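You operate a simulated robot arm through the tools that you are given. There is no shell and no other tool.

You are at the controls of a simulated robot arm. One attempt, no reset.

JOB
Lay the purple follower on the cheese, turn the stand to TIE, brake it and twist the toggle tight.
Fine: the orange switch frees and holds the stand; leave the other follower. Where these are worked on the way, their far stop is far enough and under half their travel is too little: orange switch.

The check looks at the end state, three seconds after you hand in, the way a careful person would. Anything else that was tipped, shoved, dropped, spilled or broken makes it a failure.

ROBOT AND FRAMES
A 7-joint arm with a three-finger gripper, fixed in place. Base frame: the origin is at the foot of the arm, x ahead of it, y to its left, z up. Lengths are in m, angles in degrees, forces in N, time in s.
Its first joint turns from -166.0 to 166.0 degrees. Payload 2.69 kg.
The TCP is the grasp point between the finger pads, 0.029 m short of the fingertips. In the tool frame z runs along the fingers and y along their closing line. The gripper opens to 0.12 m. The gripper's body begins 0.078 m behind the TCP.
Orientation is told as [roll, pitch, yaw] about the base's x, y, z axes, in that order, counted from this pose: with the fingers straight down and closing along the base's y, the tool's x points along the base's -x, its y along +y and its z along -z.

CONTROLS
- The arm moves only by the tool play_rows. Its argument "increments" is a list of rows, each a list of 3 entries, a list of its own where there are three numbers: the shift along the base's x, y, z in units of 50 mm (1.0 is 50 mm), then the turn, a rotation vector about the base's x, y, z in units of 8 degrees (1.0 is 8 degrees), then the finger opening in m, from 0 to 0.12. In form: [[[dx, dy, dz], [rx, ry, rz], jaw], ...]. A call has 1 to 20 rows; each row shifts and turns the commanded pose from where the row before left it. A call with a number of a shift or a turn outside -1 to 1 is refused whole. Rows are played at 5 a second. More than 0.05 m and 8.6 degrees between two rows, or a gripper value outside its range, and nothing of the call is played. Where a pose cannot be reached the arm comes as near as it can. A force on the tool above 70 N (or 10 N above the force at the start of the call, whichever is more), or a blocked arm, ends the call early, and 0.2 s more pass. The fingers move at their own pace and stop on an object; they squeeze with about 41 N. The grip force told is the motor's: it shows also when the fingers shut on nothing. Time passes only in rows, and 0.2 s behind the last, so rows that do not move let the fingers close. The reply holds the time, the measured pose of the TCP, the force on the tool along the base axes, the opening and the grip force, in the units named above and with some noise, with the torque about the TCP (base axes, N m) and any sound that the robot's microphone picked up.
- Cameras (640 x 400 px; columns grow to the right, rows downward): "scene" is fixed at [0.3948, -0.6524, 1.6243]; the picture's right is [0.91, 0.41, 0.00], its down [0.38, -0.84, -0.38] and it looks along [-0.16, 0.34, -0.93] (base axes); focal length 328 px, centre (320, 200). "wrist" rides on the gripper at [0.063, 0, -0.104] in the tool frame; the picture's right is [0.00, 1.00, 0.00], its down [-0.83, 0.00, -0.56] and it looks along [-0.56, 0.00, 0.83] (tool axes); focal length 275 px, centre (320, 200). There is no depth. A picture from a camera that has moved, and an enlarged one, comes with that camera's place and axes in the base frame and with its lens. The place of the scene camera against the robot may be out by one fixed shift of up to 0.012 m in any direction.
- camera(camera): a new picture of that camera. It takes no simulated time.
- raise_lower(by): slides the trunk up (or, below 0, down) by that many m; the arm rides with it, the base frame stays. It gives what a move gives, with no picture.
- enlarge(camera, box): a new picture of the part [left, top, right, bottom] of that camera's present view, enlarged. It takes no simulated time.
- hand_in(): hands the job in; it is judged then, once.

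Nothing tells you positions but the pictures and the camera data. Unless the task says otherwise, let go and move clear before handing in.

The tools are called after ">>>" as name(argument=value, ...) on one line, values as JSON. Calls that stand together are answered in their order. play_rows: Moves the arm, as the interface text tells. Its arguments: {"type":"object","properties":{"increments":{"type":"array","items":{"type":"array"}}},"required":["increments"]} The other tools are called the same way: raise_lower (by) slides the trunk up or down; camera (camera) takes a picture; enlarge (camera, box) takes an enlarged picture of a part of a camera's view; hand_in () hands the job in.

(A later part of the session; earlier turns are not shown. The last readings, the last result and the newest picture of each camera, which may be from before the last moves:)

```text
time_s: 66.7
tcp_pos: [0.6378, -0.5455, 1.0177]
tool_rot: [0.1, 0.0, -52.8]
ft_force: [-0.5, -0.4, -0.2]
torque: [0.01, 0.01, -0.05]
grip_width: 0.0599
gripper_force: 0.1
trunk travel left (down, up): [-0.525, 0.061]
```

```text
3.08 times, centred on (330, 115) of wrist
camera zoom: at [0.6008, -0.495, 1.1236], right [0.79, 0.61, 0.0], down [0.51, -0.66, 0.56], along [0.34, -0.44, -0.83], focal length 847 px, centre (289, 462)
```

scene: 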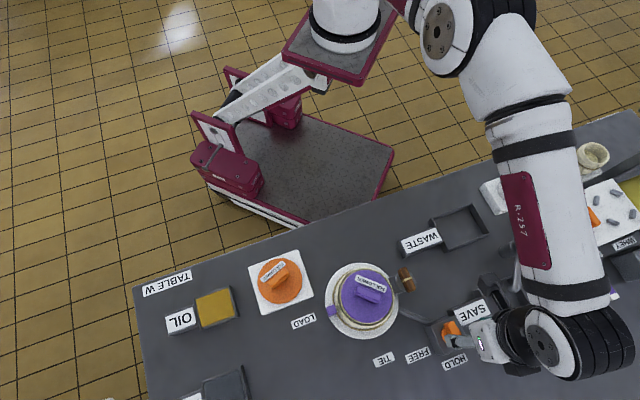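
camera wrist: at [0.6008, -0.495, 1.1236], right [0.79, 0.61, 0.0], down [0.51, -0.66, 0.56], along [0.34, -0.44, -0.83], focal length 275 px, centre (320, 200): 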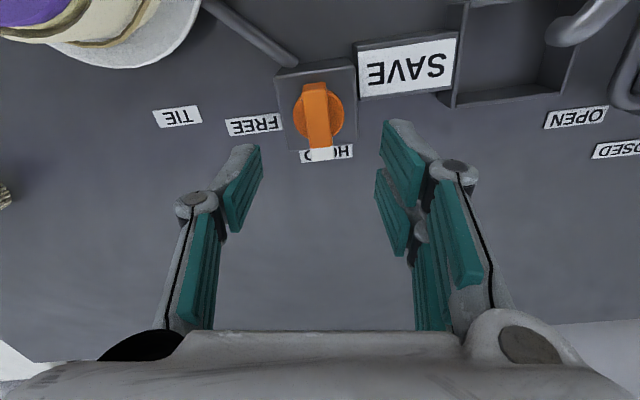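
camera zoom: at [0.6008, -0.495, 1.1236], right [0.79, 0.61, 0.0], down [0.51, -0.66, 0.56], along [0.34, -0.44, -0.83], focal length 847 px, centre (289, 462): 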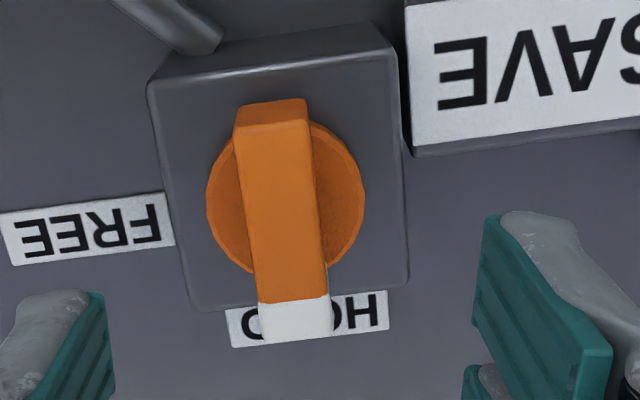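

>>> play_rows(increments=[[[0, 0, -0.4], [0, 0, 0.79], 0.05], [[0, 0, -0.5], [0, 0, 0], 0.05], [[0, 0, 0], [0, 0, 0], 0.05]])

>>> enlarge(camera="wrist", box=[220, 50, 420, 230])

>>> enlarge(camera="scene", box=[400, 280, 520, 380])

```text
time_s: 67.5
tcp_pos: [0.6369, -0.5459, 0.974]
tool_rot: [0.1, 0.0, -46.4]
ft_force: [-0.5, 0.4, 0.4]
torque: [0.0, 0.02, 0.0]
grip_width: 0.05
gripper_force: 0.0
trunk travel left (down, up): [-0.525, 0.061]
```

```text
2.22 times, centred on (320, 140) of wrist
camera zoom: at [0.5954, -0.4995, 1.0782], right [0.72, 0.69, 0.0], down [0.57, -0.6, 0.56], along [0.39, -0.4, -0.83], focal length 612 px, centre (320, 333)
```

zoom: 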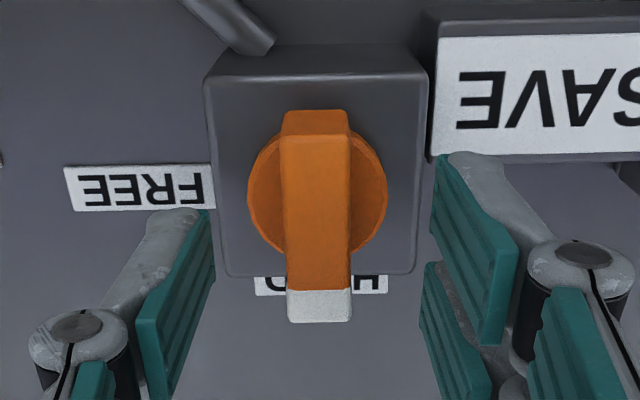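

```text
4.00 times, centred on (460, 330) of scene
camera zoom: at [0.3948, -0.6524, 1.6243], right [0.91, 0.41, 0.0], down [0.38, -0.84, -0.38], along [-0.16, 0.34, -0.93], focal length 1314 px, centre (-240, -320)
```

zoom: 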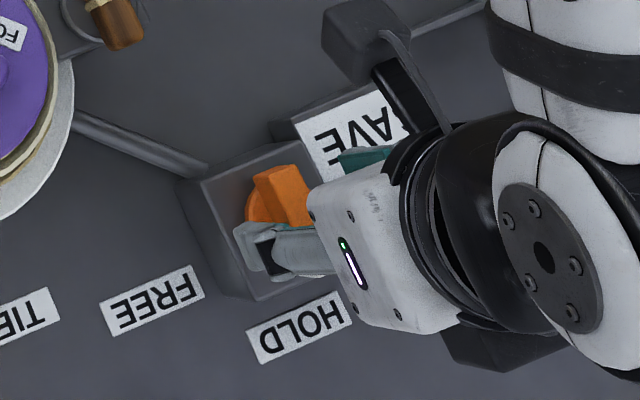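

The bar is aligned and the rotation axis is nearly under the TCP; FREE is 90° clockwise. I'll descend over the bar.

>>> play_rows(increments=[[[0, 0, 0], [0, 0, 0], 0.034], [[0, 0, -0.2], [0, 0, 0], 0.034], [[0, 0, -0.15], [0, 0, 0], 0.034], [[0, 0, 0], [0, 0, 0], 0.034]])

>>> enlarge(camera="wrist", box=[220, 50, 420, 230])

```text
time_s: 68.5
tcp_pos: [0.6369, -0.5452, 0.9549]
tool_rot: [0.1, -0.1, -46.5]
ft_force: [-0.2, -0.5, 0.2]
torque: [0.02, -0.02, 0.02]
grip_width: 0.0337
gripper_force: 0.0
trunk travel left (down, up): [-0.525, 0.061]
```

```text
2.22 times, centred on (320, 140) of wrist
camera zoom: at [0.5952, -0.4999, 1.0609], right [0.72, 0.69, 0.0], down [0.57, -0.6, 0.56], along [0.39, -0.4, -0.83], focal length 612 px, centre (320, 333)
```

zoom: 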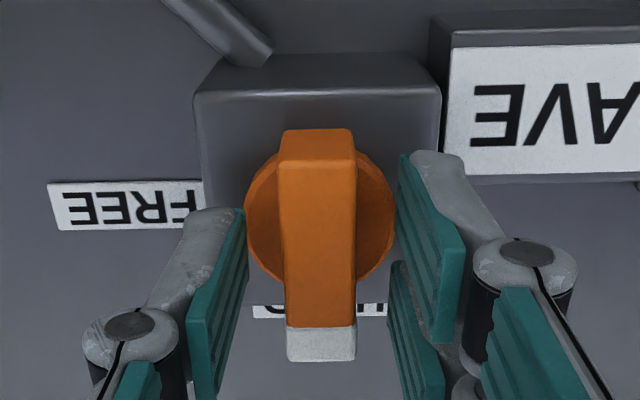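

>>> play_rows(increments=[[[0, 0, -0.08], [0, 0, 0], 0.034], [[0, 0, 0], [0, 0, 0], 0.034]])

>>> play_rows(increments=[[[0, 0, -0.06], [0, 0, 0], 0.034], [[0, 0, 0], [0, 0, 0], 0.034]])

```text
time_s: 69.1
tcp_pos: [0.6369, -0.5456, 0.9515]
tool_rot: [0.1, 0.1, -46.4]
ft_force: [-0.3, 0.7, 0.2]
torque: [0.01, -0.01, 0.01]
grip_width: 0.0339
gripper_force: 0.1
trunk travel left (down, up): [-0.525, 0.061]
```

```text
time_s: 69.7
tcp_pos: [0.6364, -0.5458, 0.9482]
tool_rot: [0.1, 0.1, -46.4]
ft_force: [1.1, 0.7, 1.3]
torque: [-0.01, 0.04, -0.03]
grip_width: 0.034
gripper_force: 0.0
trunk travel left (down, up): [-0.525, 0.061]
```

>>> play_rows(increments=[[[0, 0, 0], [0, 0, 0], 0.012], [[0, 0, 0], [0, 0, 0], 0.012], [[0, 0, 0], [0, 0, 0], 0.012]])

>>> enlarge(camera="wrist", box=[220, 50, 420, 230])

```text
time_s: 70.5
tcp_pos: [0.6365, -0.5456, 0.9483]
tool_rot: [0.0, 0.0, -46.5]
ft_force: [0.2, 0.2, 1.8]
torque: [-0.11, -0.13, 0.04]
grip_width: 0.0163
gripper_force: 41.8
trunk travel left (down, up): [-0.525, 0.061]
```

```text
2.22 times, centred on (320, 140) of wrist
camera zoom: at [0.5954, -0.5002, 1.0543], right [0.72, 0.69, 0.0], down [0.57, -0.6, 0.56], along [0.39, -0.4, -0.83], focal length 612 px, centre (320, 333)
```

zoom: 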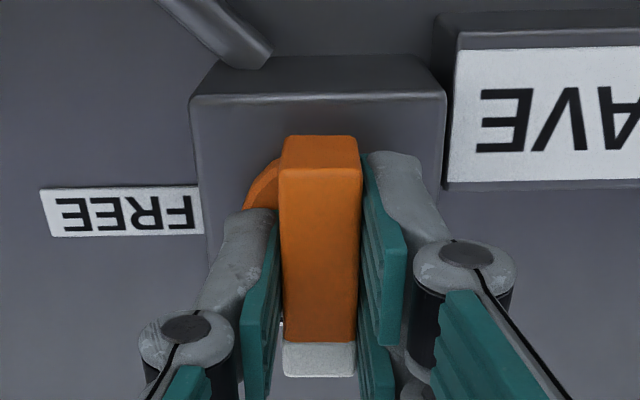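

>>> play_rows(increments=[[[0, 0, 0], [0, 0, 0], 0.019], [[0, 0, 0], [0, 0, -0.7], 0.019], [[0, 0, 0], [0, 0, -0.7], 0.019], [[0, 0, 0], [0, 0, -0.7], 0.019], [[0, 0, 0], [0, 0, -0.7], 0.019], [[0, 0, 0], [0, 0, 0], 0.019]])

>>> enlarge(camera="wrist", box=[220, 50, 420, 230])

```text
time_s: 71.9
tcp_pos: [0.6393, -0.5461, 0.9493]
tool_rot: [0.1, -0.1, -69.0]
ft_force: [1.6, -0.2, 3.1]
torque: [-0.01, 0.01, 0.04]
grip_width: 0.0198
gripper_force: 0.5
trunk travel left (down, up): [-0.525, 0.061]
```

```text
2.22 times, centred on (320, 140) of wrist
camera zoom: at [0.6162, -0.4869, 1.0542], right [0.93, 0.36, 0.0], down [0.3, -0.77, 0.56], along [0.2, -0.52, -0.83], focal length 612 px, centre (320, 333)
```

zoom: 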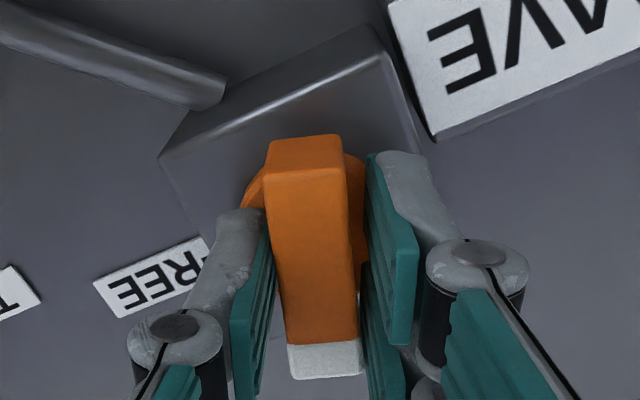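

It's turning well. Continuing clockwise toward FREE.

>>> play_rows(increments=[[[0, 0, 0], [0, 0, -0.8], 0.019], [[0, 0, 0], [0, 0, -0.8], 0.019], [[0, 0, 0], [0, 0, -0.8], 0.019], [[0, 0, 0], [0, 0, -0.8], 0.019], [[0, 0, 0], [0, 0, -0.8], 0.019], [[0, 0, 0], [0, 0, -0.8], 0.019], [[0, 0, 0], [0, 0, -0.8], 0.019], [[0, 0, 0], [0, 0, 0], 0.019]])

>>> enlarge(camera="wrist", box=[220, 50, 420, 230])

>>> camera(camera="scene")

```text
time_s: 73.7
tcp_pos: [0.6373, -0.5448, 0.9488]
tool_rot: [0.1, -0.1, -113.7]
ft_force: [-3.1, -2.9, 6.8]
torque: [-0.05, 0.11, 0.0]
grip_width: 0.0192
gripper_force: 0.2
trunk travel left (down, up): [-0.525, 0.061]
```

```text
2.22 times, centred on (320, 140) of wrist
camera zoom: at [0.6633, -0.488, 1.0542], right [0.92, -0.4, 0.0], down [-0.33, -0.76, 0.56], along [-0.22, -0.51, -0.83], focal length 612 px, centre (320, 333)
```

zoom: 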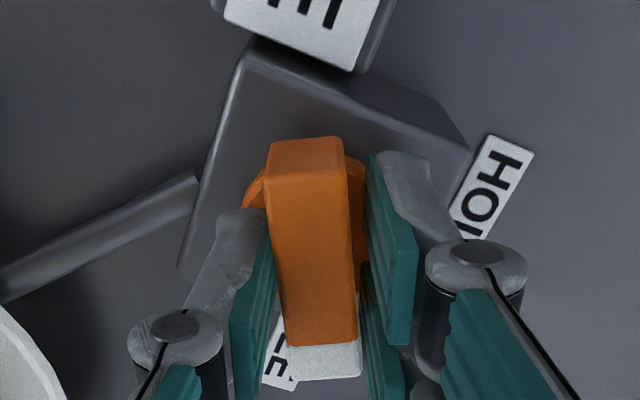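

```text
taken
```

scene: 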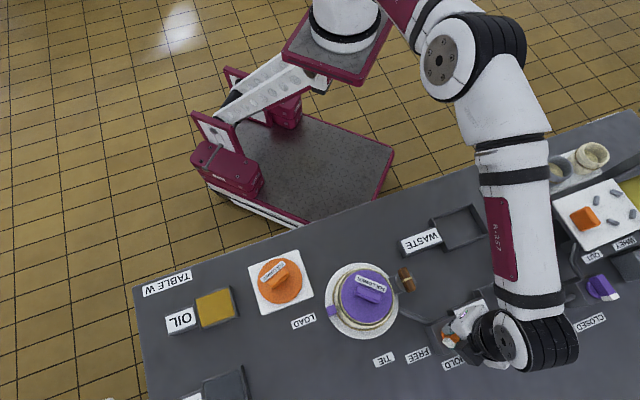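

>>> play_rows(increments=[[[0, 0, 0], [0, 0, -0.8], 0.019], [[0, 0, 0], [0, 0, -0.8], 0.019], [[0, 0, 0], [0, 0, -0.8], 0.019], [[0, 0, 0], [0, 0, -0.6], 0.019], [[0, 0, 0], [0, 0, 0], 0.019]])

>>> enlarge(camera="wrist", box=[220, 50, 420, 230])

```text
time_s: 74.9
tcp_pos: [0.6375, -0.5448, 0.9494]
tool_rot: [0.1, 0.0, -137.8]
ft_force: [-2.5, 0.3, 7.2]
torque: [0.07, 0.18, 0.02]
grip_width: 0.0197
gripper_force: 0.4
trunk travel left (down, up): [-0.525, 0.061]
```

```text
2.22 times, centred on (320, 140) of wrist
camera zoom: at [0.6856, -0.5025, 1.0542], right [0.68, -0.74, 0.0], down [-0.61, -0.56, 0.56], along [-0.41, -0.38, -0.83], focal length 612 px, centre (320, 333)
```

zoom: 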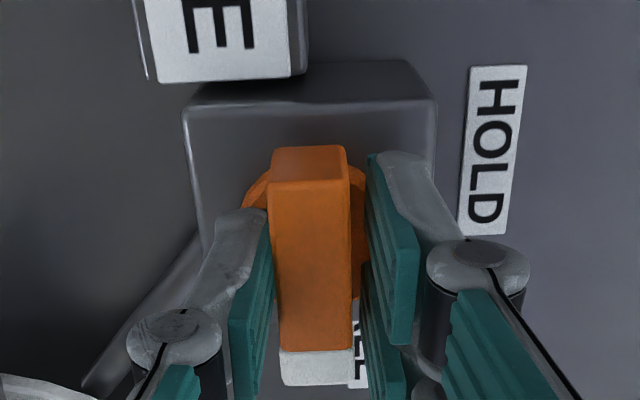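

>>> play_rows(increments=[[[0, 0, 0], [0, 0, -0.5], 0.019], [[0, 0, 0], [0, 0, -0.5], 0.019], [[0, 0, 0], [0, 0, 0], 0.019]])

>>> enlarge(camera="wrist", box=[220, 50, 420, 230])

```text
time_s: 75.7
tcp_pos: [0.6372, -0.5458, 0.9493]
tool_rot: [0.1, -0.2, -145.8]
ft_force: [-7.0, -0.8, 8.9]
torque: [-0.07, 0.37, 1.15]
grip_width: 0.0214
gripper_force: 45.1
trunk travel left (down, up): [-0.525, 0.061]
```

```text
2.22 times, centred on (320, 140) of wrist
camera zoom: at [0.6901, -0.5098, 1.0542], right [0.57, -0.82, 0.0], down [-0.68, -0.47, 0.56], along [-0.46, -0.32, -0.83], focal length 612 px, centre (320, 333)
```

zoom: 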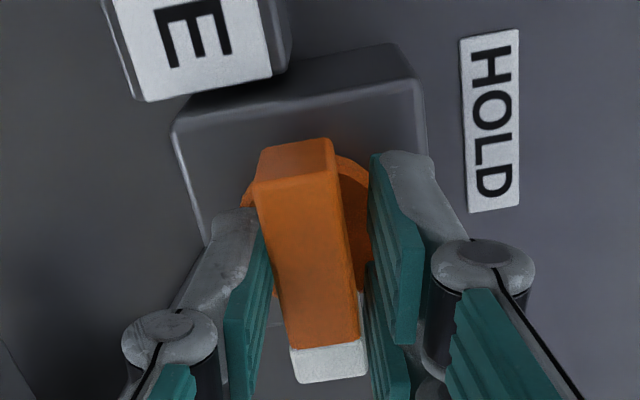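

The switch is at its FREE stop (torque rose). I'll back off, open and lift.

>>> play_rows(increments=[[[0, 0, 0], [0, 0, 0.8], 0.022], [[0, 0, 0], [0, 0, 0.1], 0.034], [[0, 0, 0.3], [0, 0, 0], 0.034], [[0, 0, 0.8], [0, 0, 0], 0.034], [[0, 0, 0.8], [0, 0, 0], 0.034], [[0, 0, 0], [0, 0, 0], 0.034]])

>>> camera(camera="wrist")

>>> enlarge(camera="scene", box=[310, 250, 500, 380])

```text
time_s: 77.1
tcp_pos: [0.6379, -0.5473, 1.0444]
tool_rot: [0.1, 0.1, -138.5]
ft_force: [-0.8, -0.2, 1.1]
torque: [0.03, 0.04, 0.0]
grip_width: 0.0343
gripper_force: 0.0
trunk travel left (down, up): [-0.525, 0.061]
```

```text
taken
camera wrist: at [0.6859, -0.5049, 1.1494], right [0.67, -0.75, 0.0], down [-0.62, -0.55, 0.56], along [-0.41, -0.37, -0.83], focal length 275 px, centre (320, 200)
```

wrist: 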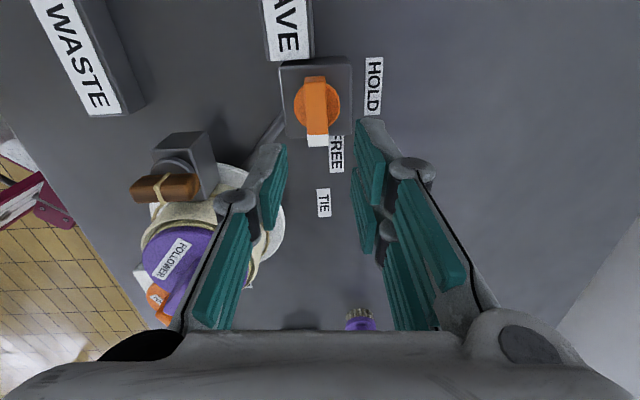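

```text
3.08 times, centred on (405, 315) of scene
camera zoom: at [0.3948, -0.6524, 1.6243], right [0.91, 0.41, 0.0], down [0.38, -0.84, -0.38], along [-0.16, 0.34, -0.93], focal length 1010 px, centre (58, -154)
```

zoom: 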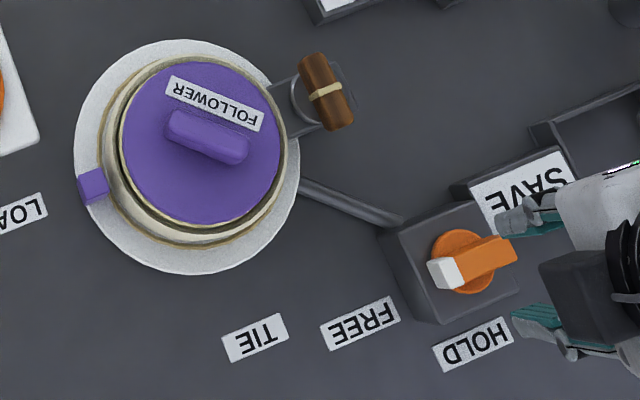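

>>> enlarge(camera="wrist", box=[110, 110, 290, 290])

>>> enlarge(camera="scene", box=[380, 250, 430, 300])

```text
2.22 times, centred on (200, 200) of wrist
camera zoom: at [0.6859, -0.5049, 1.1494], right [0.67, -0.75, 0.0], down [-0.62, -0.55, 0.56], along [-0.41, -0.37, -0.83], focal length 612 px, centre (587, 200)
```

zoom: 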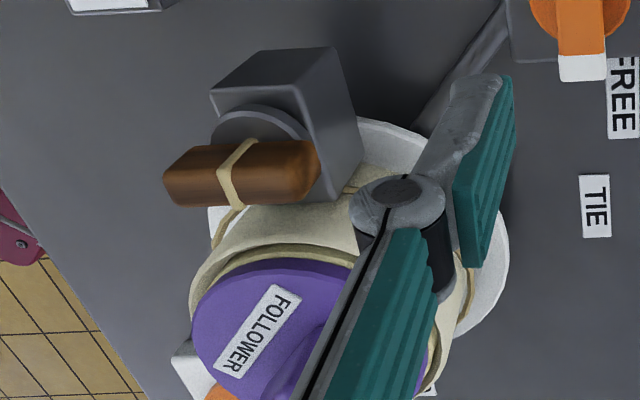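

```text
8.00 times, centred on (405, 275) of scene
camera zoom: at [0.3948, -0.6524, 1.6243], right [0.91, 0.41, 0.0], down [0.38, -0.84, -0.38], along [-0.16, 0.34, -0.93], focal length 2627 px, centre (-360, -400)
```

zoom: 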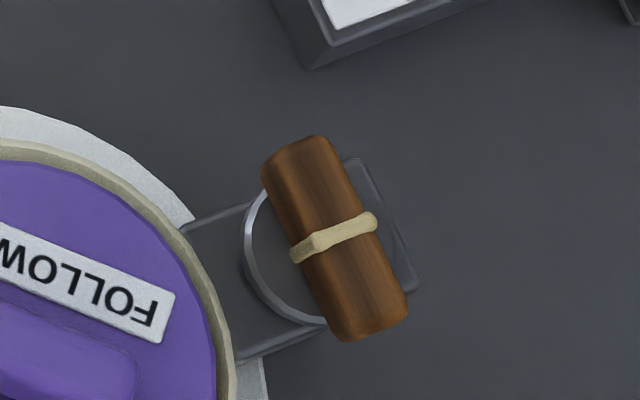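

The switch is at FREE. Next I'll use the purple post on the stand (near (0.403,-0.602), top ≈0.96) as a handle and hover above it.

>>> play_rows(increments=[[[-0.2, 0, 0.6], [0, 0, 0.3], 0.05], [[-0.9, -0.2, 0], [0, 0, 0], 0.05], [[-0.9, -0.2, 0], [0, 0, 0], 0.05], [[-0.9, -0.2, 0], [0, 0, 0], 0.05], [[-0.9, -0.25, 0], [0, 0, 0], 0.05], [[-0.9, -0.25, 0], [0, 0, 0], 0.05], [[0, 0, 0], [0, 0, 0], 0.05]])

>>> camera(camera="wrist")

>>> camera(camera="scene")

```text
time_s: 78.7
tcp_pos: [0.4027, -0.6032, 1.0748]
tool_rot: [0.1, 0.0, -136.1]
ft_force: [-0.2, -0.5, -0.1]
torque: [0.02, 0.02, -0.02]
grip_width: 0.0498
gripper_force: 0.1
trunk travel left (down, up): [-0.525, 0.061]
```

```text
taken
camera wrist: at [0.4485, -0.5582, 1.1802], right [0.7, -0.72, 0.0], down [-0.6, -0.58, 0.56], along [-0.4, -0.39, -0.83], focal length 275 px, centre (320, 200)
```

wrist: 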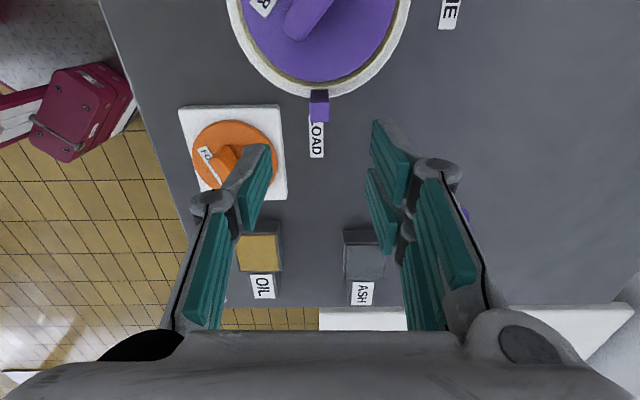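

```text
taken
```

scene: 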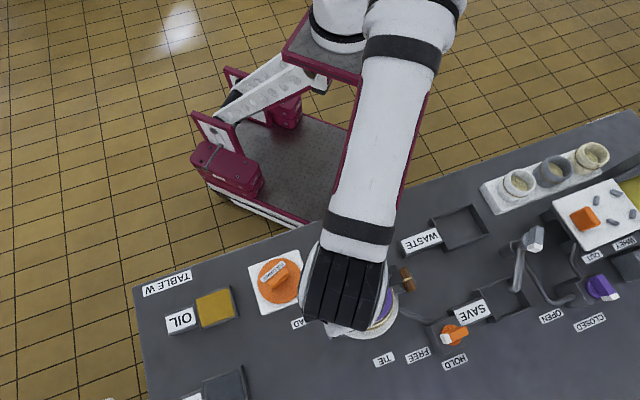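

>>> enlarge(camera="wrist", box=[220, 0, 420, 170])

```text
2.35 times, centred on (320, 85) of wrist
camera zoom: at [0.4485, -0.5582, 1.1802], right [0.7, -0.72, 0.0], down [-0.6, -0.58, 0.56], along [-0.4, -0.39, -0.83], focal length 648 px, centre (320, 471)
```

zoom: 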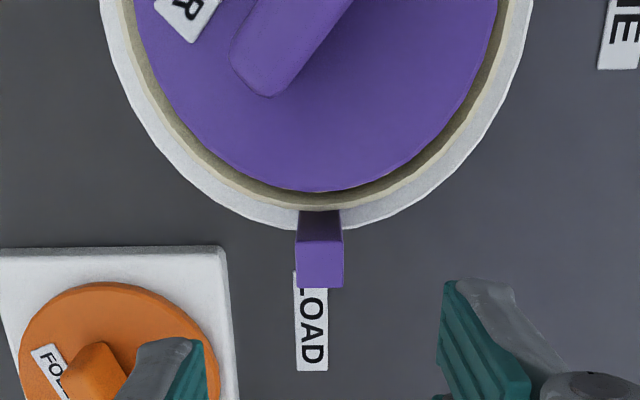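

The post is aligned under the TCP. Descending around it.

>>> play_rows(increments=[[[0, 0, -0.8], [0, 0, 0], 0.05], [[0, 0, -0.7], [0, 0, 0], 0.05], [[0, 0, -0.5], [0, 0, 0], 0.05], [[0, 0, 0], [0, 0, 0], 0.05]])

>>> camera(camera="wrist")

```text
time_s: 79.7
tcp_pos: [0.4039, -0.6034, 0.9754]
tool_rot: [0.4, 0.0, -136.3]
ft_force: [6.8, -8.3, 18.1]
torque: [-0.21, -0.68, -0.26]
grip_width: 0.0635
gripper_force: 7.3
trunk travel left (down, up): [-0.525, 0.061]
```

```text
taken
camera wrist: at [0.4499, -0.558, 1.0809], right [0.7, -0.72, 0.01], down [-0.6, -0.57, 0.56], along [-0.4, -0.39, -0.83], focal length 275 px, centre (320, 200)
```

wrist: 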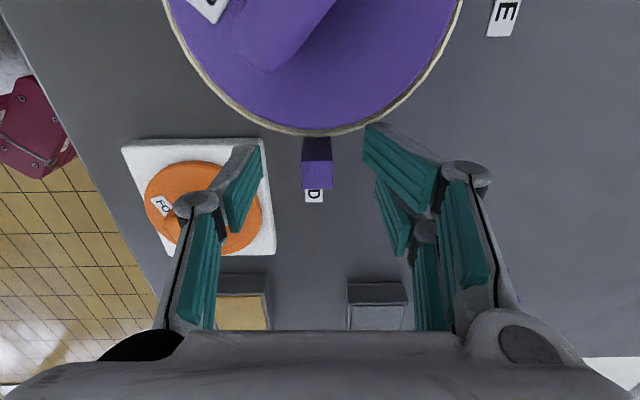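

A finger is touching the hoop rim. I'll raise and shift outward.

>>> play_rows(increments=[[[0, 0, 0.4], [0, 0, 0], 0.05], [[0, 0, 0.4], [0, 0, 0], 0.05], [[0, 0, 0], [0, 0, 0], 0.05]])

>>> camera(camera="wrist")

>>> enlarge(camera="scene", box=[310, 240, 430, 350])

```text
time_s: 80.5
tcp_pos: [0.4024, -0.6013, 1.0137]
tool_rot: [-0.1, 0.0, -136.1]
ft_force: [0.6, -0.1, -0.5]
torque: [0.01, -0.02, -0.06]
grip_width: 0.0499
gripper_force: 0.1
trunk travel left (down, up): [-0.525, 0.061]
```

```text
taken
camera wrist: at [0.449, -0.557, 1.1195], right [0.7, -0.72, 0.0], down [-0.6, -0.58, 0.56], along [-0.4, -0.39, -0.83], focal length 275 px, centre (320, 200)
```

wrist: 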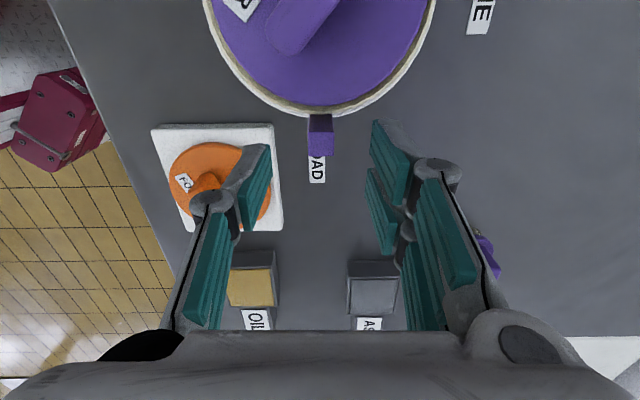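

```text
3.64 times, centred on (370, 295) of scene
camera zoom: at [0.3948, -0.6524, 1.6243], right [0.91, 0.41, 0.0], down [0.38, -0.84, -0.38], along [-0.16, 0.34, -0.93], focal length 1194 px, centre (138, -146)
```

zoom: 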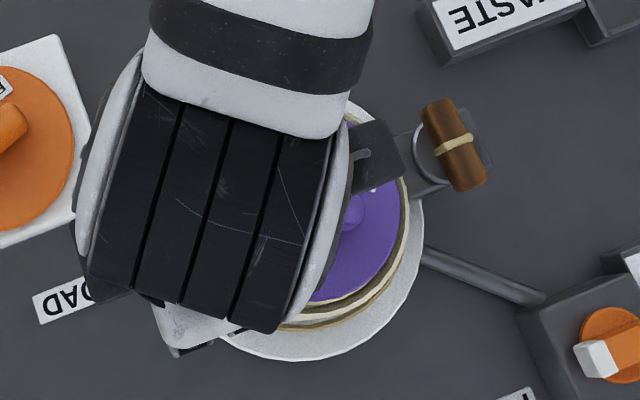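

>>> play_rows(increments=[[[-0.144, -0.139, 0], [0, 0, 0], 0.05], [[0, 0, -0.4], [0, 0, 0], 0.05], [[0, 0, -0.3], [0, 0, 0], 0.05], [[0, 0, 0], [0, 0, 0], 0.05]])

>>> enlarge(camera="wrist", box=[210, 60, 430, 240])

```text
time_s: 81.5
tcp_pos: [0.3949, -0.609, 0.9784]
tool_rot: [0.1, 0.0, -136.1]
ft_force: [0.2, 0.2, -0.3]
torque: [-0.02, 0.01, 0.02]
grip_width: 0.0501
gripper_force: 0.0
trunk travel left (down, up): [-0.525, 0.061]
```

```text
2.22 times, centred on (320, 150) of wrist
camera zoom: at [0.4415, -0.5641, 1.084], right [0.7, -0.72, 0.0], down [-0.6, -0.58, 0.56], along [-0.4, -0.39, -0.83], focal length 612 px, centre (320, 311)
```

zoom: 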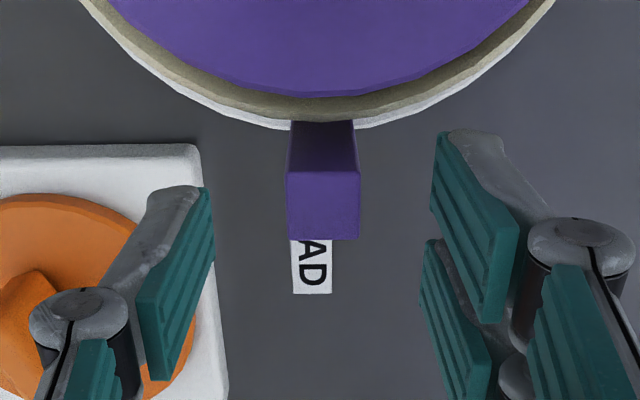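

>>> play_rows(increments=[[[0, 0, -0.25], [0, 0, 0], 0.05], [[0, 0, 0], [0, 0, 0], 0.03], [[0, 0, 0], [0, 0, 0], 0.024], [[0, 0, 0], [0, 0, 0], 0.024]])

>>> enlarge(camera="wrist", box=[210, 60, 430, 240])

```text
time_s: 82.5
tcp_pos: [0.3949, -0.6082, 0.9657]
tool_rot: [0.1, 0.0, -136.1]
ft_force: [0.3, -0.1, 0.6]
torque: [0.02, 0.01, 0.01]
grip_width: 0.0241
gripper_force: 0.0
trunk travel left (down, up): [-0.525, 0.061]
```

```text
2.22 times, centred on (320, 150) of wrist
camera zoom: at [0.4415, -0.5641, 1.0715], right [0.7, -0.72, 0.0], down [-0.6, -0.58, 0.56], along [-0.4, -0.39, -0.83], focal length 612 px, centre (320, 311)
```

zoom: 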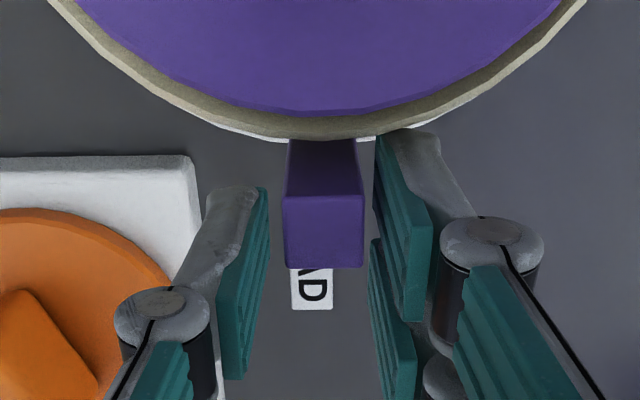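

The post is between the fingers. I'll rotate the stand counter-clockwise along an arc, starting with a short test.

>>> play_rows(increments=[[[0.146, -0.138, 0], [0, 0, 0.875], 0.024], [[0.162, -0.118, 0], [0, 0, 0.875], 0.024], [[0.176, -0.096, 0], [0, 0, 0.875], 0.024], [[0, 0, 0], [0, 0, 0], 0.024]])

>>> camera(camera="wrist")

>>> enlarge(camera="scene", box=[310, 240, 430, 350])

```text
time_s: 83.5
tcp_pos: [0.42, -0.6255, 0.9663]
tool_rot: [0.1, 0.0, -115.2]
ft_force: [-0.4, 1.1, -0.2]
torque: [0.02, 0.01, -0.03]
grip_width: 0.0239
gripper_force: 0.1
trunk travel left (down, up): [-0.525, 0.061]
```

```text
taken
camera wrist: at [0.447, -0.5682, 1.0718], right [0.91, -0.42, 0.0], down [-0.35, -0.75, 0.56], along [-0.23, -0.5, -0.83], focal length 275 px, centre (320, 200)
```

wrist: 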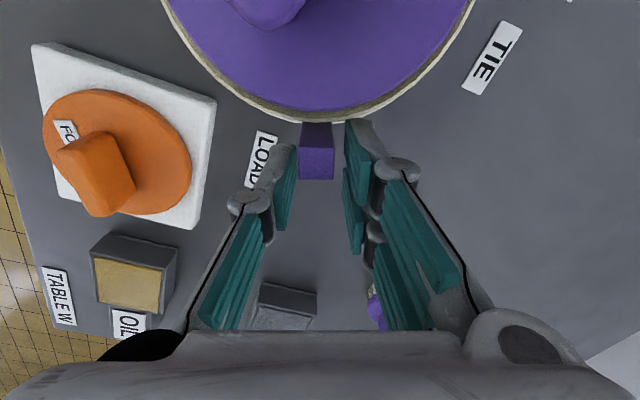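

```text
3.64 times, centred on (370, 295) of scene
camera zoom: at [0.3948, -0.6524, 1.6243], right [0.91, 0.41, 0.0], down [0.38, -0.84, -0.38], along [-0.16, 0.34, -0.93], focal length 1194 px, centre (138, -146)
```

zoom: 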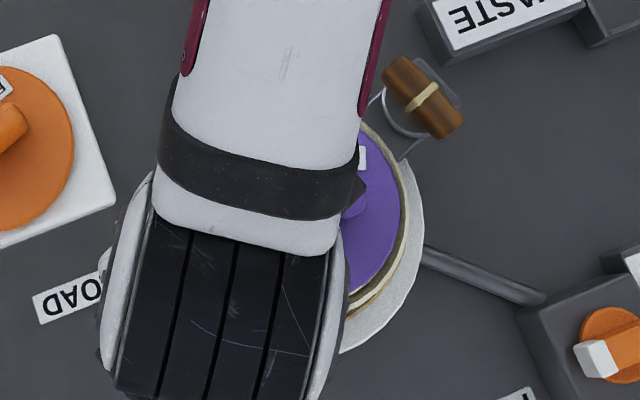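

The stand turns freely, and the toggle rotates with it. Continuing along the arc.

>>> play_rows(increments=[[[0.186, -0.076, 0], [0, 0, 0.875], 0.024], [[0.194, -0.052, 0], [0, 0, 0.875], 0.024], [[0.198, -0.026, 0], [0, 0, 0.875], 0.024], [[0.2, -0.004, 0], [0, 0, 0.875], 0.024], [[0, 0, 0], [0, 0, 0], 0.024]])

>>> camera(camera="wrist")

```text
time_s: 84.7
tcp_pos: [0.4579, -0.6335, 0.9676]
tool_rot: [0.2, 0.0, -87.3]
ft_force: [0.0, 0.3, 0.1]
torque: [0.0, -0.01, 0.0]
grip_width: 0.0238
gripper_force: 0.1
trunk travel left (down, up): [-0.525, 0.061]
```

```text
taken
camera wrist: at [0.4564, -0.5702, 1.0717], right [1.0, 0.06, 0.0], down [0.05, -0.83, 0.56], along [0.03, -0.55, -0.83], focal length 275 px, centre (320, 200)
```

wrist: 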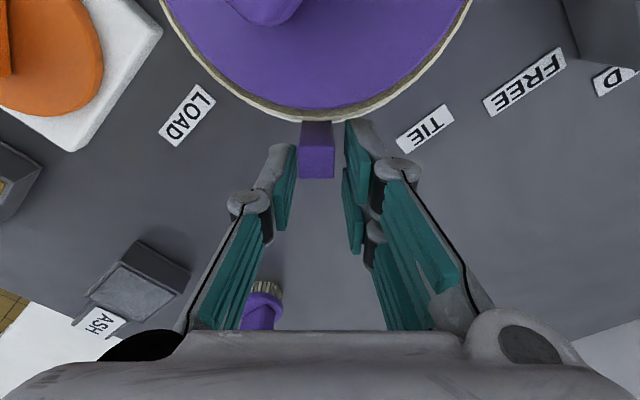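

>>> play_rows(increments=[[[0.198, 0.02, 0], [0, 0, 0.875], 0.024], [[0.196, 0.046, 0], [0, 0, 0.875], 0.024], [[0.188, 0.068, 0], [0, 0, 0.875], 0.024], [[0.178, 0.09, 0], [0, 0, 0.875], 0.024], [[0, 0, 0], [0, 0, 0], 0.024]])

>>> camera(camera="wrist")

>>> camera(camera="scene")

```text
time_s: 85.9
tcp_pos: [0.4958, -0.6223, 0.9667]
tool_rot: [0.1, -0.1, -59.1]
ft_force: [-0.1, -0.3, -0.8]
torque: [0.03, -0.04, -0.02]
grip_width: 0.0241
gripper_force: 0.1
trunk travel left (down, up): [-0.525, 0.061]
```

```text
taken
camera wrist: at [0.4654, -0.5683, 1.0713], right [0.86, 0.52, 0.0], down [0.43, -0.71, 0.56], along [0.29, -0.47, -0.83], focal length 275 px, centre (320, 200)
```

wrist: 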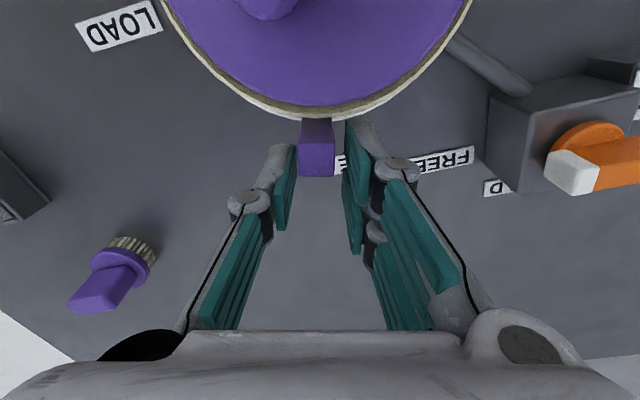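

```text
taken
```

scene: 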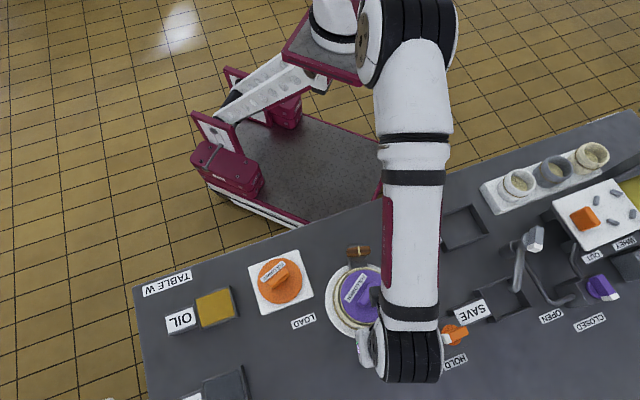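

>>> play_rows(increments=[[[0.166, 0.112, 0], [0, 0, 0.875], 0.024], [[0.152, 0.132, 0], [0, 0, 0.875], 0.024], [[0, 0, 0], [0, 0, 0], 0.024], [[0, 0, 0], [0, 0, 0], 0.024]])

>>> camera(camera="wrist")

>>> enlarge(camera="wrist", box=[210, 60, 430, 240])

```text
time_s: 86.9
tcp_pos: [0.5134, -0.6097, 0.9655]
tool_rot: [0.0, 0.0, -45.1]
ft_force: [-0.4, 0.2, 0.8]
torque: [-0.01, -0.01, -0.03]
grip_width: 0.024
gripper_force: 0.0
trunk travel left (down, up): [-0.525, 0.061]
```

```text
taken
camera wrist: at [0.4692, -0.5655, 1.0715], right [0.71, 0.71, 0.0], down [0.59, -0.59, 0.56], along [0.4, -0.39, -0.83], focal length 275 px, centre (320, 200)
```

wrist: 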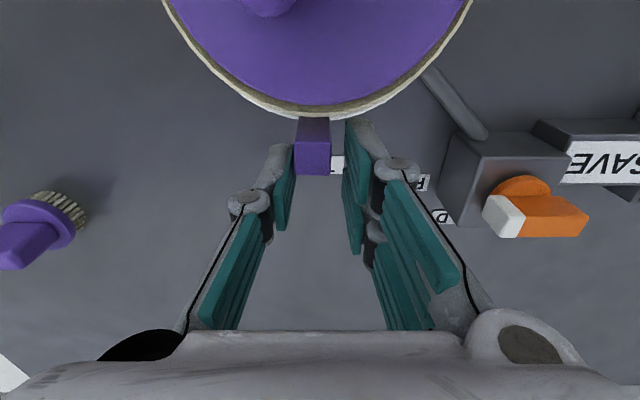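

```text
2.22 times, centred on (320, 150) of wrist
camera zoom: at [0.4692, -0.5655, 1.0715], right [0.71, 0.71, 0.0], down [0.59, -0.59, 0.56], along [0.4, -0.39, -0.83], focal length 612 px, centre (320, 311)
```

zoom: 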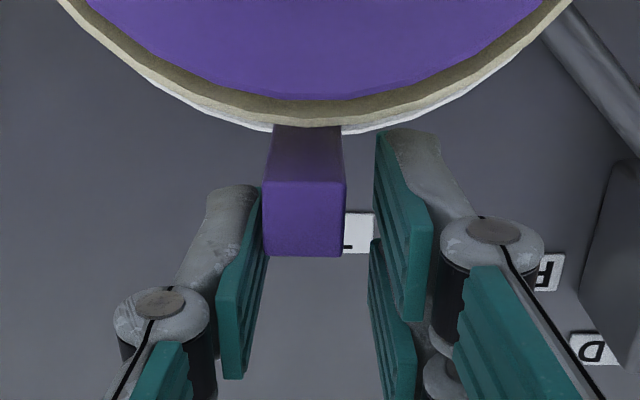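

The post is about 2–3° short of the TIE line. One small extra nudge.

>>> play_rows(increments=[[[0.045, 0.045, 0], [0, 0, 0.29], 0.024], [[0, 0, 0], [0, 0, 0], 0.024], [[0, 0, 0], [0, 0, 0], 0.024]])

>>> enlarge(camera="wrist", box=[210, 60, 430, 240])

```text
time_s: 87.7
tcp_pos: [0.5147, -0.6084, 0.9668]
tool_rot: [0.0, 0.0, -42.8]
ft_force: [0.9, 0.3, 0.0]
torque: [-0.02, -0.01, -0.01]
grip_width: 0.0243
gripper_force: 0.1
trunk travel left (down, up): [-0.525, 0.061]
```

```text
2.22 times, centred on (320, 150) of wrist
camera zoom: at [0.4699, -0.5651, 1.0714], right [0.68, 0.74, 0.0], down [0.61, -0.56, 0.56], along [0.41, -0.37, -0.83], focal length 612 px, centre (320, 311)
```

zoom: 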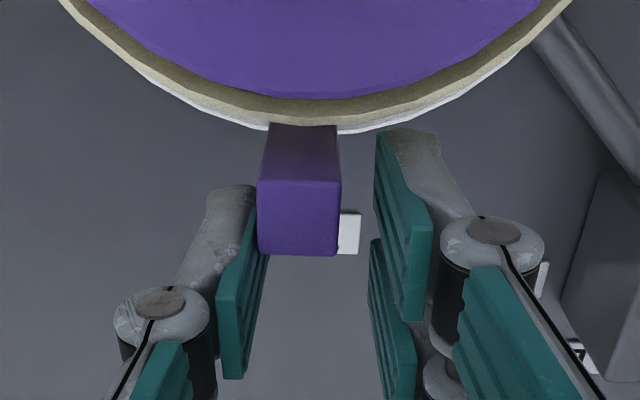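

>>> play_rows(increments=[[[0.032, 0.034, 0], [0, 0, 0.15], 0.024], [[0, 0, 0], [0, 0, 0], 0.024], [[0, 0, 0], [0, 0, 0], 0.024]])

>>> play_rows(increments=[[[-0.03, -0.03, 0], [0, 0, 0], 0.03], [[0.05, -0.05, 0.2], [0, 0, 0], 0.04], [[0.05, -0.05, 0.8], [0, 0, 0], 0.05], [[0, 0, 0.8], [0, 0, 0], 0.05], [[0, 0, 0.6], [0, 0, 0], 0.05], [[0, 0, 0], [0, 0, 0], 0.05]])

>>> camera(camera="wrist")

>>> camera(camera="scene")

```text
time_s: 88.5
tcp_pos: [0.5153, -0.607, 0.967]
tool_rot: [0.0, 0.1, -41.6]
ft_force: [-1.0, -3.2, 0.4]
torque: [-0.03, 0.05, 0.05]
grip_width: 0.0263
gripper_force: 1.7
trunk travel left (down, up): [-0.525, 0.061]
```

```text
time_s: 89.9
tcp_pos: [0.5189, -0.6127, 1.0846]
tool_rot: [0.1, 0.0, -41.6]
ft_force: [-0.2, -1.1, 0.2]
torque: [0.01, -0.03, -0.02]
grip_width: 0.0502
gripper_force: 0.1
trunk travel left (down, up): [-0.525, 0.061]
```

```text
taken
camera wrist: at [0.4736, -0.571, 1.1913], right [0.66, 0.75, 0.0], down [0.62, -0.55, 0.56], along [0.42, -0.37, -0.83], focal length 275 px, centre (320, 200)
```

wrist: 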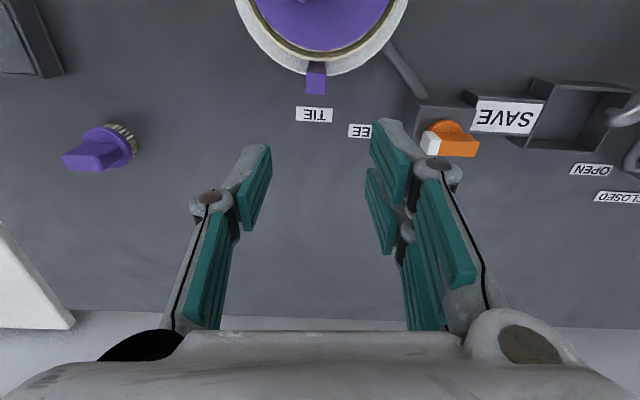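

```text
taken
```

scene: 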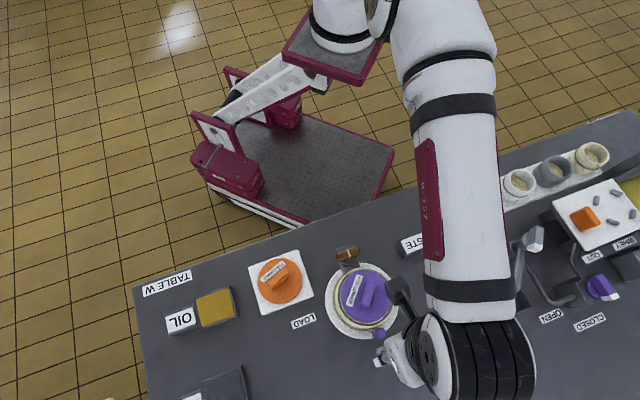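

The stand has reached TIE, with the post lined up with the label and a stop felt. Now I'll turn the switch back to HOLD.

>>> play_rows(increments=[[[0.182, 0.103, 0], [0, 0, -0.9115], 0.05], [[0.182, 0.103, 0], [0, 0, -0.9115], 0.05], [[0.182, 0.103, 0], [0, 0, -0.9115], 0.05], [[0.182, 0.103, 0], [0, 0, -0.9115], 0.05], [[0.182, 0.103, 0], [0, 0, -0.9115], 0.05], [[0.182, 0.103, 0], [0, 0, -0.9115], 0.05], [[0.182, 0.103, 0], [0, 0, -0.9115], 0.05], [[0.182, 0.103, 0], [0, 0, -0.9115], 0.05], [[0.182, 0.103, 0], [0, 0, -0.9115], 0.05], [[0.182, 0.103, 0], [0, 0, -0.9115], 0.05], [[0.182, 0.103, 0], [0, 0, -0.9115], 0.05], [[0.182, 0.103, 0], [0, 0, -0.9115], 0.05], [[0.182, 0.103, 0], [0, 0, -0.9115], 0.05], [[0, 0, -0.8], [0, 0, 0], 0.05], [[0, 0, 0], [0, 0, 0], 0.036], [[0, 0, 0], [0, 0, 0], 0.036]])

>>> camera(camera="wrist")

>>> camera(camera="scene")

```text
time_s: 93.3
tcp_pos: [0.6375, -0.5456, 1.0477]
tool_rot: [0.1, -0.1, -136.5]
ft_force: [-0.2, 0.4, -0.9]
torque: [0.01, 0.0, -0.02]
grip_width: 0.036
gripper_force: 0.1
trunk travel left (down, up): [-0.525, 0.061]
```

```text
taken
camera wrist: at [0.6851, -0.5015, 1.1519], right [0.69, -0.72, 0.0], down [-0.6, -0.58, 0.56], along [-0.4, -0.39, -0.83], focal length 275 px, centre (320, 200)
```

wrist: 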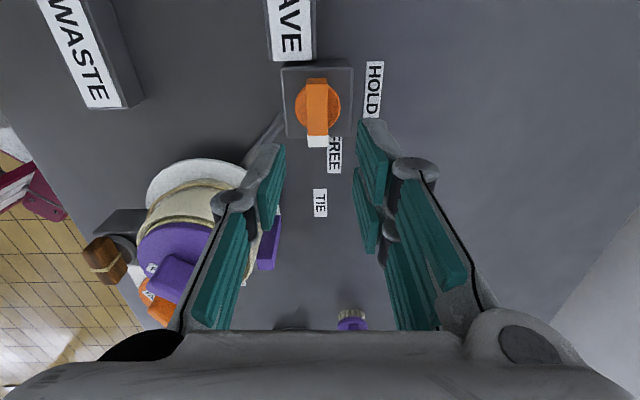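

```text
taken
```

scene: 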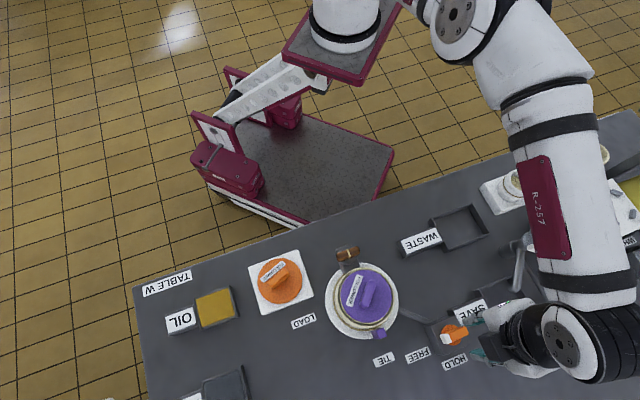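

>>> play_rows(increments=[[[0, 0, -0.7], [0, 0, 0], 0.036], [[0, 0, -0.7], [0, 0, 0], 0.036], [[0, 0, 0], [0, 0, 0], 0.036]])

>>> enlarge(camera="wrist", box=[220, 50, 420, 230])

```text
time_s: 94.1
tcp_pos: [0.6373, -0.5469, 0.9766]
tool_rot: [0.1, 0.0, -136.4]
ft_force: [-0.4, -0.1, 0.2]
torque: [0.03, -0.03, 0.01]
grip_width: 0.0358
gripper_force: 0.0
trunk travel left (down, up): [-0.525, 0.061]
```

```text
2.22 times, centred on (320, 140) of wrist
camera zoom: at [0.6845, -0.502, 1.0813], right [0.69, -0.72, 0.0], down [-0.6, -0.58, 0.56], along [-0.4, -0.39, -0.83], focal length 612 px, centre (320, 333)
```

zoom: 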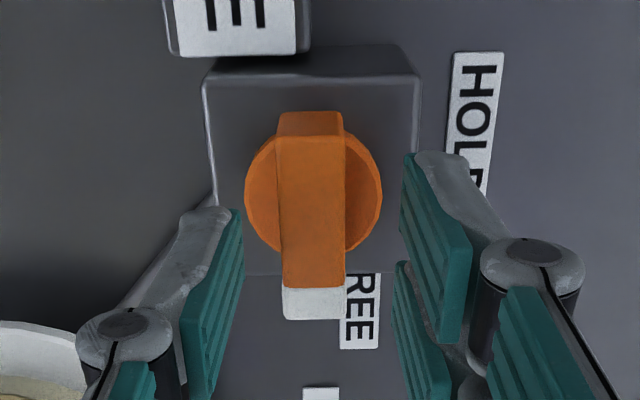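

>>> play_rows(increments=[[[-0.02, 0.02, -0.3], [0, 0, 0], 0.036], [[0, 0, -0.25], [0, 0, 0], 0.036], [[0, 0, 0], [0, 0, 0], 0.019], [[0, 0, 0], [0, 0, 0], 0.019], [[0, 0, 0], [0, 0, 0], 0.019]])

>>> enlarge(camera="wrist", box=[220, 50, 420, 230])

```text
time_s: 95.3
tcp_pos: [0.6365, -0.5441, 0.9491]
tool_rot: [0.1, 0.1, -136.5]
ft_force: [-0.7, -0.1, 3.1]
torque: [0.06, 0.06, -0.05]
grip_width: 0.0192
gripper_force: 0.1
trunk travel left (down, up): [-0.525, 0.061]
```

```text
2.22 times, centred on (320, 140) of wrist
camera zoom: at [0.6835, -0.5008, 1.0542], right [0.69, -0.72, 0.0], down [-0.6, -0.58, 0.56], along [-0.4, -0.39, -0.83], focal length 612 px, centre (320, 333)
```

zoom: 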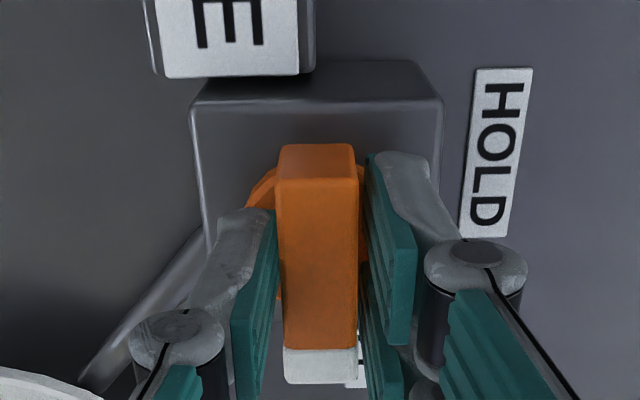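

Seated over the bar; rotating counter-clockwise back to HOLD.

>>> play_rows(increments=[[[0, 0, 0], [0, 0, 0.8], 0.019], [[0, 0, 0], [0, 0, 0.8], 0.019], [[0, 0, 0], [0, 0, 0.8], 0.019], [[0, 0, 0], [0, 0, 0.8], 0.019], [[0, 0, 0], [0, 0, 0.8], 0.019], [[0, 0, 0], [0, 0, 0.8], 0.019], [[0, 0, 0], [0, 0, 0.8], 0.019], [[0, 0, 0], [0, 0, 0.8], 0.019], [[0, 0, 0], [0, 0, 0.8], 0.019], [[0, 0, 0], [0, 0, 0.8], 0.019], [[0, 0, 0], [0, 0, 0.8], 0.019], [[0, 0, 0], [0, 0, 0.8], 0.019], [[0, 0, 0], [0, 0, 0.8], 0.019], [[0, 0, 0], [0, 0, 0.7], 0.019], [[0, 0, 0], [0, 0, 0], 0.019]])

>>> enlarge(camera="wrist", box=[220, 50, 420, 230])

```text
time_s: 98.5
tcp_pos: [0.637, -0.5456, 0.9477]
tool_rot: [0.1, 0.0, -47.4]
ft_force: [0.8, 1.3, 3.0]
torque: [0.06, 0.02, -0.03]
grip_width: 0.0195
gripper_force: 0.4
trunk travel left (down, up): [-0.525, 0.061]
```

```text
2.22 times, centred on (320, 140) of wrist
camera zoom: at [0.5959, -0.4989, 1.0542], right [0.73, 0.68, 0.0], down [0.56, -0.61, 0.56], along [0.38, -0.41, -0.83], focal length 612 px, centre (320, 333)
```

zoom: 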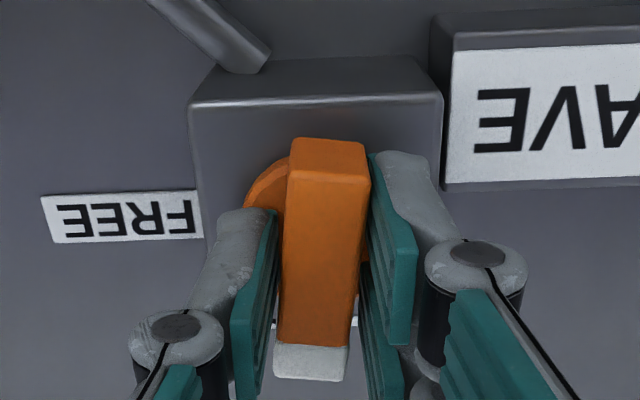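

>>> play_rows(increments=[[[0, 0, 0], [0, 0, 0.5], 0.019], [[0, 0, 0], [0, 0, 0.5], 0.019], [[0, 0, 0], [0, 0, 0.3], 0.019], [[0, 0, 0], [0, 0, 0], 0.019]])

>>> enlarge(camera="wrist", box=[220, 50, 420, 230])

```text
time_s: 99.5
tcp_pos: [0.6378, -0.5452, 0.9494]
tool_rot: [0.1, 0.1, -37.2]
ft_force: [4.0, 5.3, 3.4]
torque: [0.01, -0.22, -0.79]
grip_width: 0.0201
gripper_force: 29.8
trunk travel left (down, up): [-0.525, 0.061]
```

```text
2.22 times, centred on (320, 140) of wrist
camera zoom: at [0.5887, -0.507, 1.0543], right [0.6, 0.8, 0.0], down [0.66, -0.5, 0.56], along [0.45, -0.33, -0.83], focal length 612 px, centre (320, 333)
```

zoom: 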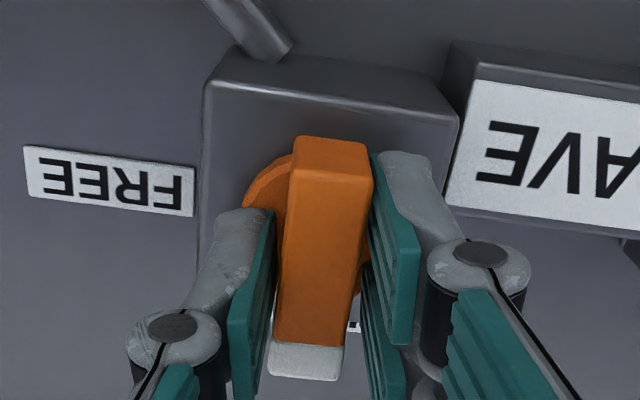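

The HOLD stop is reached. Backing off, opening and lifting, then on to the toggle.

>>> play_rows(increments=[[[0, 0, 0], [0, 0, -0.8], 0.022], [[0, 0, 0], [0, 0, -0.1], 0.036], [[0, 0, 0.3], [0, 0, 0], 0.036], [[0, 0, 0.8], [0, 0, 0], 0.036], [[0, 0, 0.9], [0, 0, 0], 0.036], [[0, 0, 0.9], [0, 0, 0], 0.036], [[0, 0, 0], [0, 0, 0], 0.036]])

>>> camera(camera="wrist")

>>> enlarge(camera="scene", box=[310, 230, 490, 380])

```text
time_s: 101.1
tcp_pos: [0.6368, -0.5442, 1.0944]
tool_rot: [0.1, 0.0, -44.4]
ft_force: [-0.9, 0.5, 0.0]
torque: [0.0, 0.03, -0.02]
grip_width: 0.0358
gripper_force: 0.0
trunk travel left (down, up): [-0.525, 0.061]
```

```text
taken
camera wrist: at [0.5936, -0.5004, 1.1995], right [0.7, 0.72, 0.0], down [0.6, -0.58, 0.56], along [0.4, -0.39, -0.83], focal length 275 px, centre (320, 200)
```

wrist: 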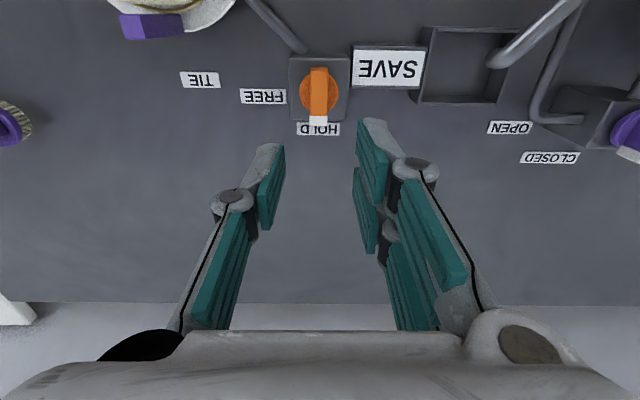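

```text
2.67 times, centred on (400, 305) of scene
camera zoom: at [0.3948, -0.6524, 1.6243], right [0.91, 0.41, 0.0], down [0.38, -0.84, -0.38], along [-0.16, 0.34, -0.93], focal length 876 px, centre (107, -80)
```

zoom: 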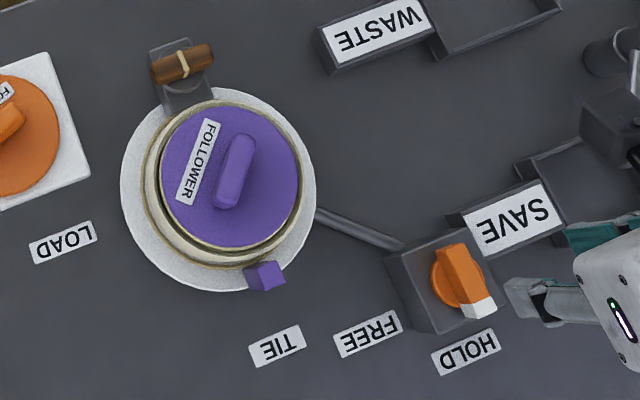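

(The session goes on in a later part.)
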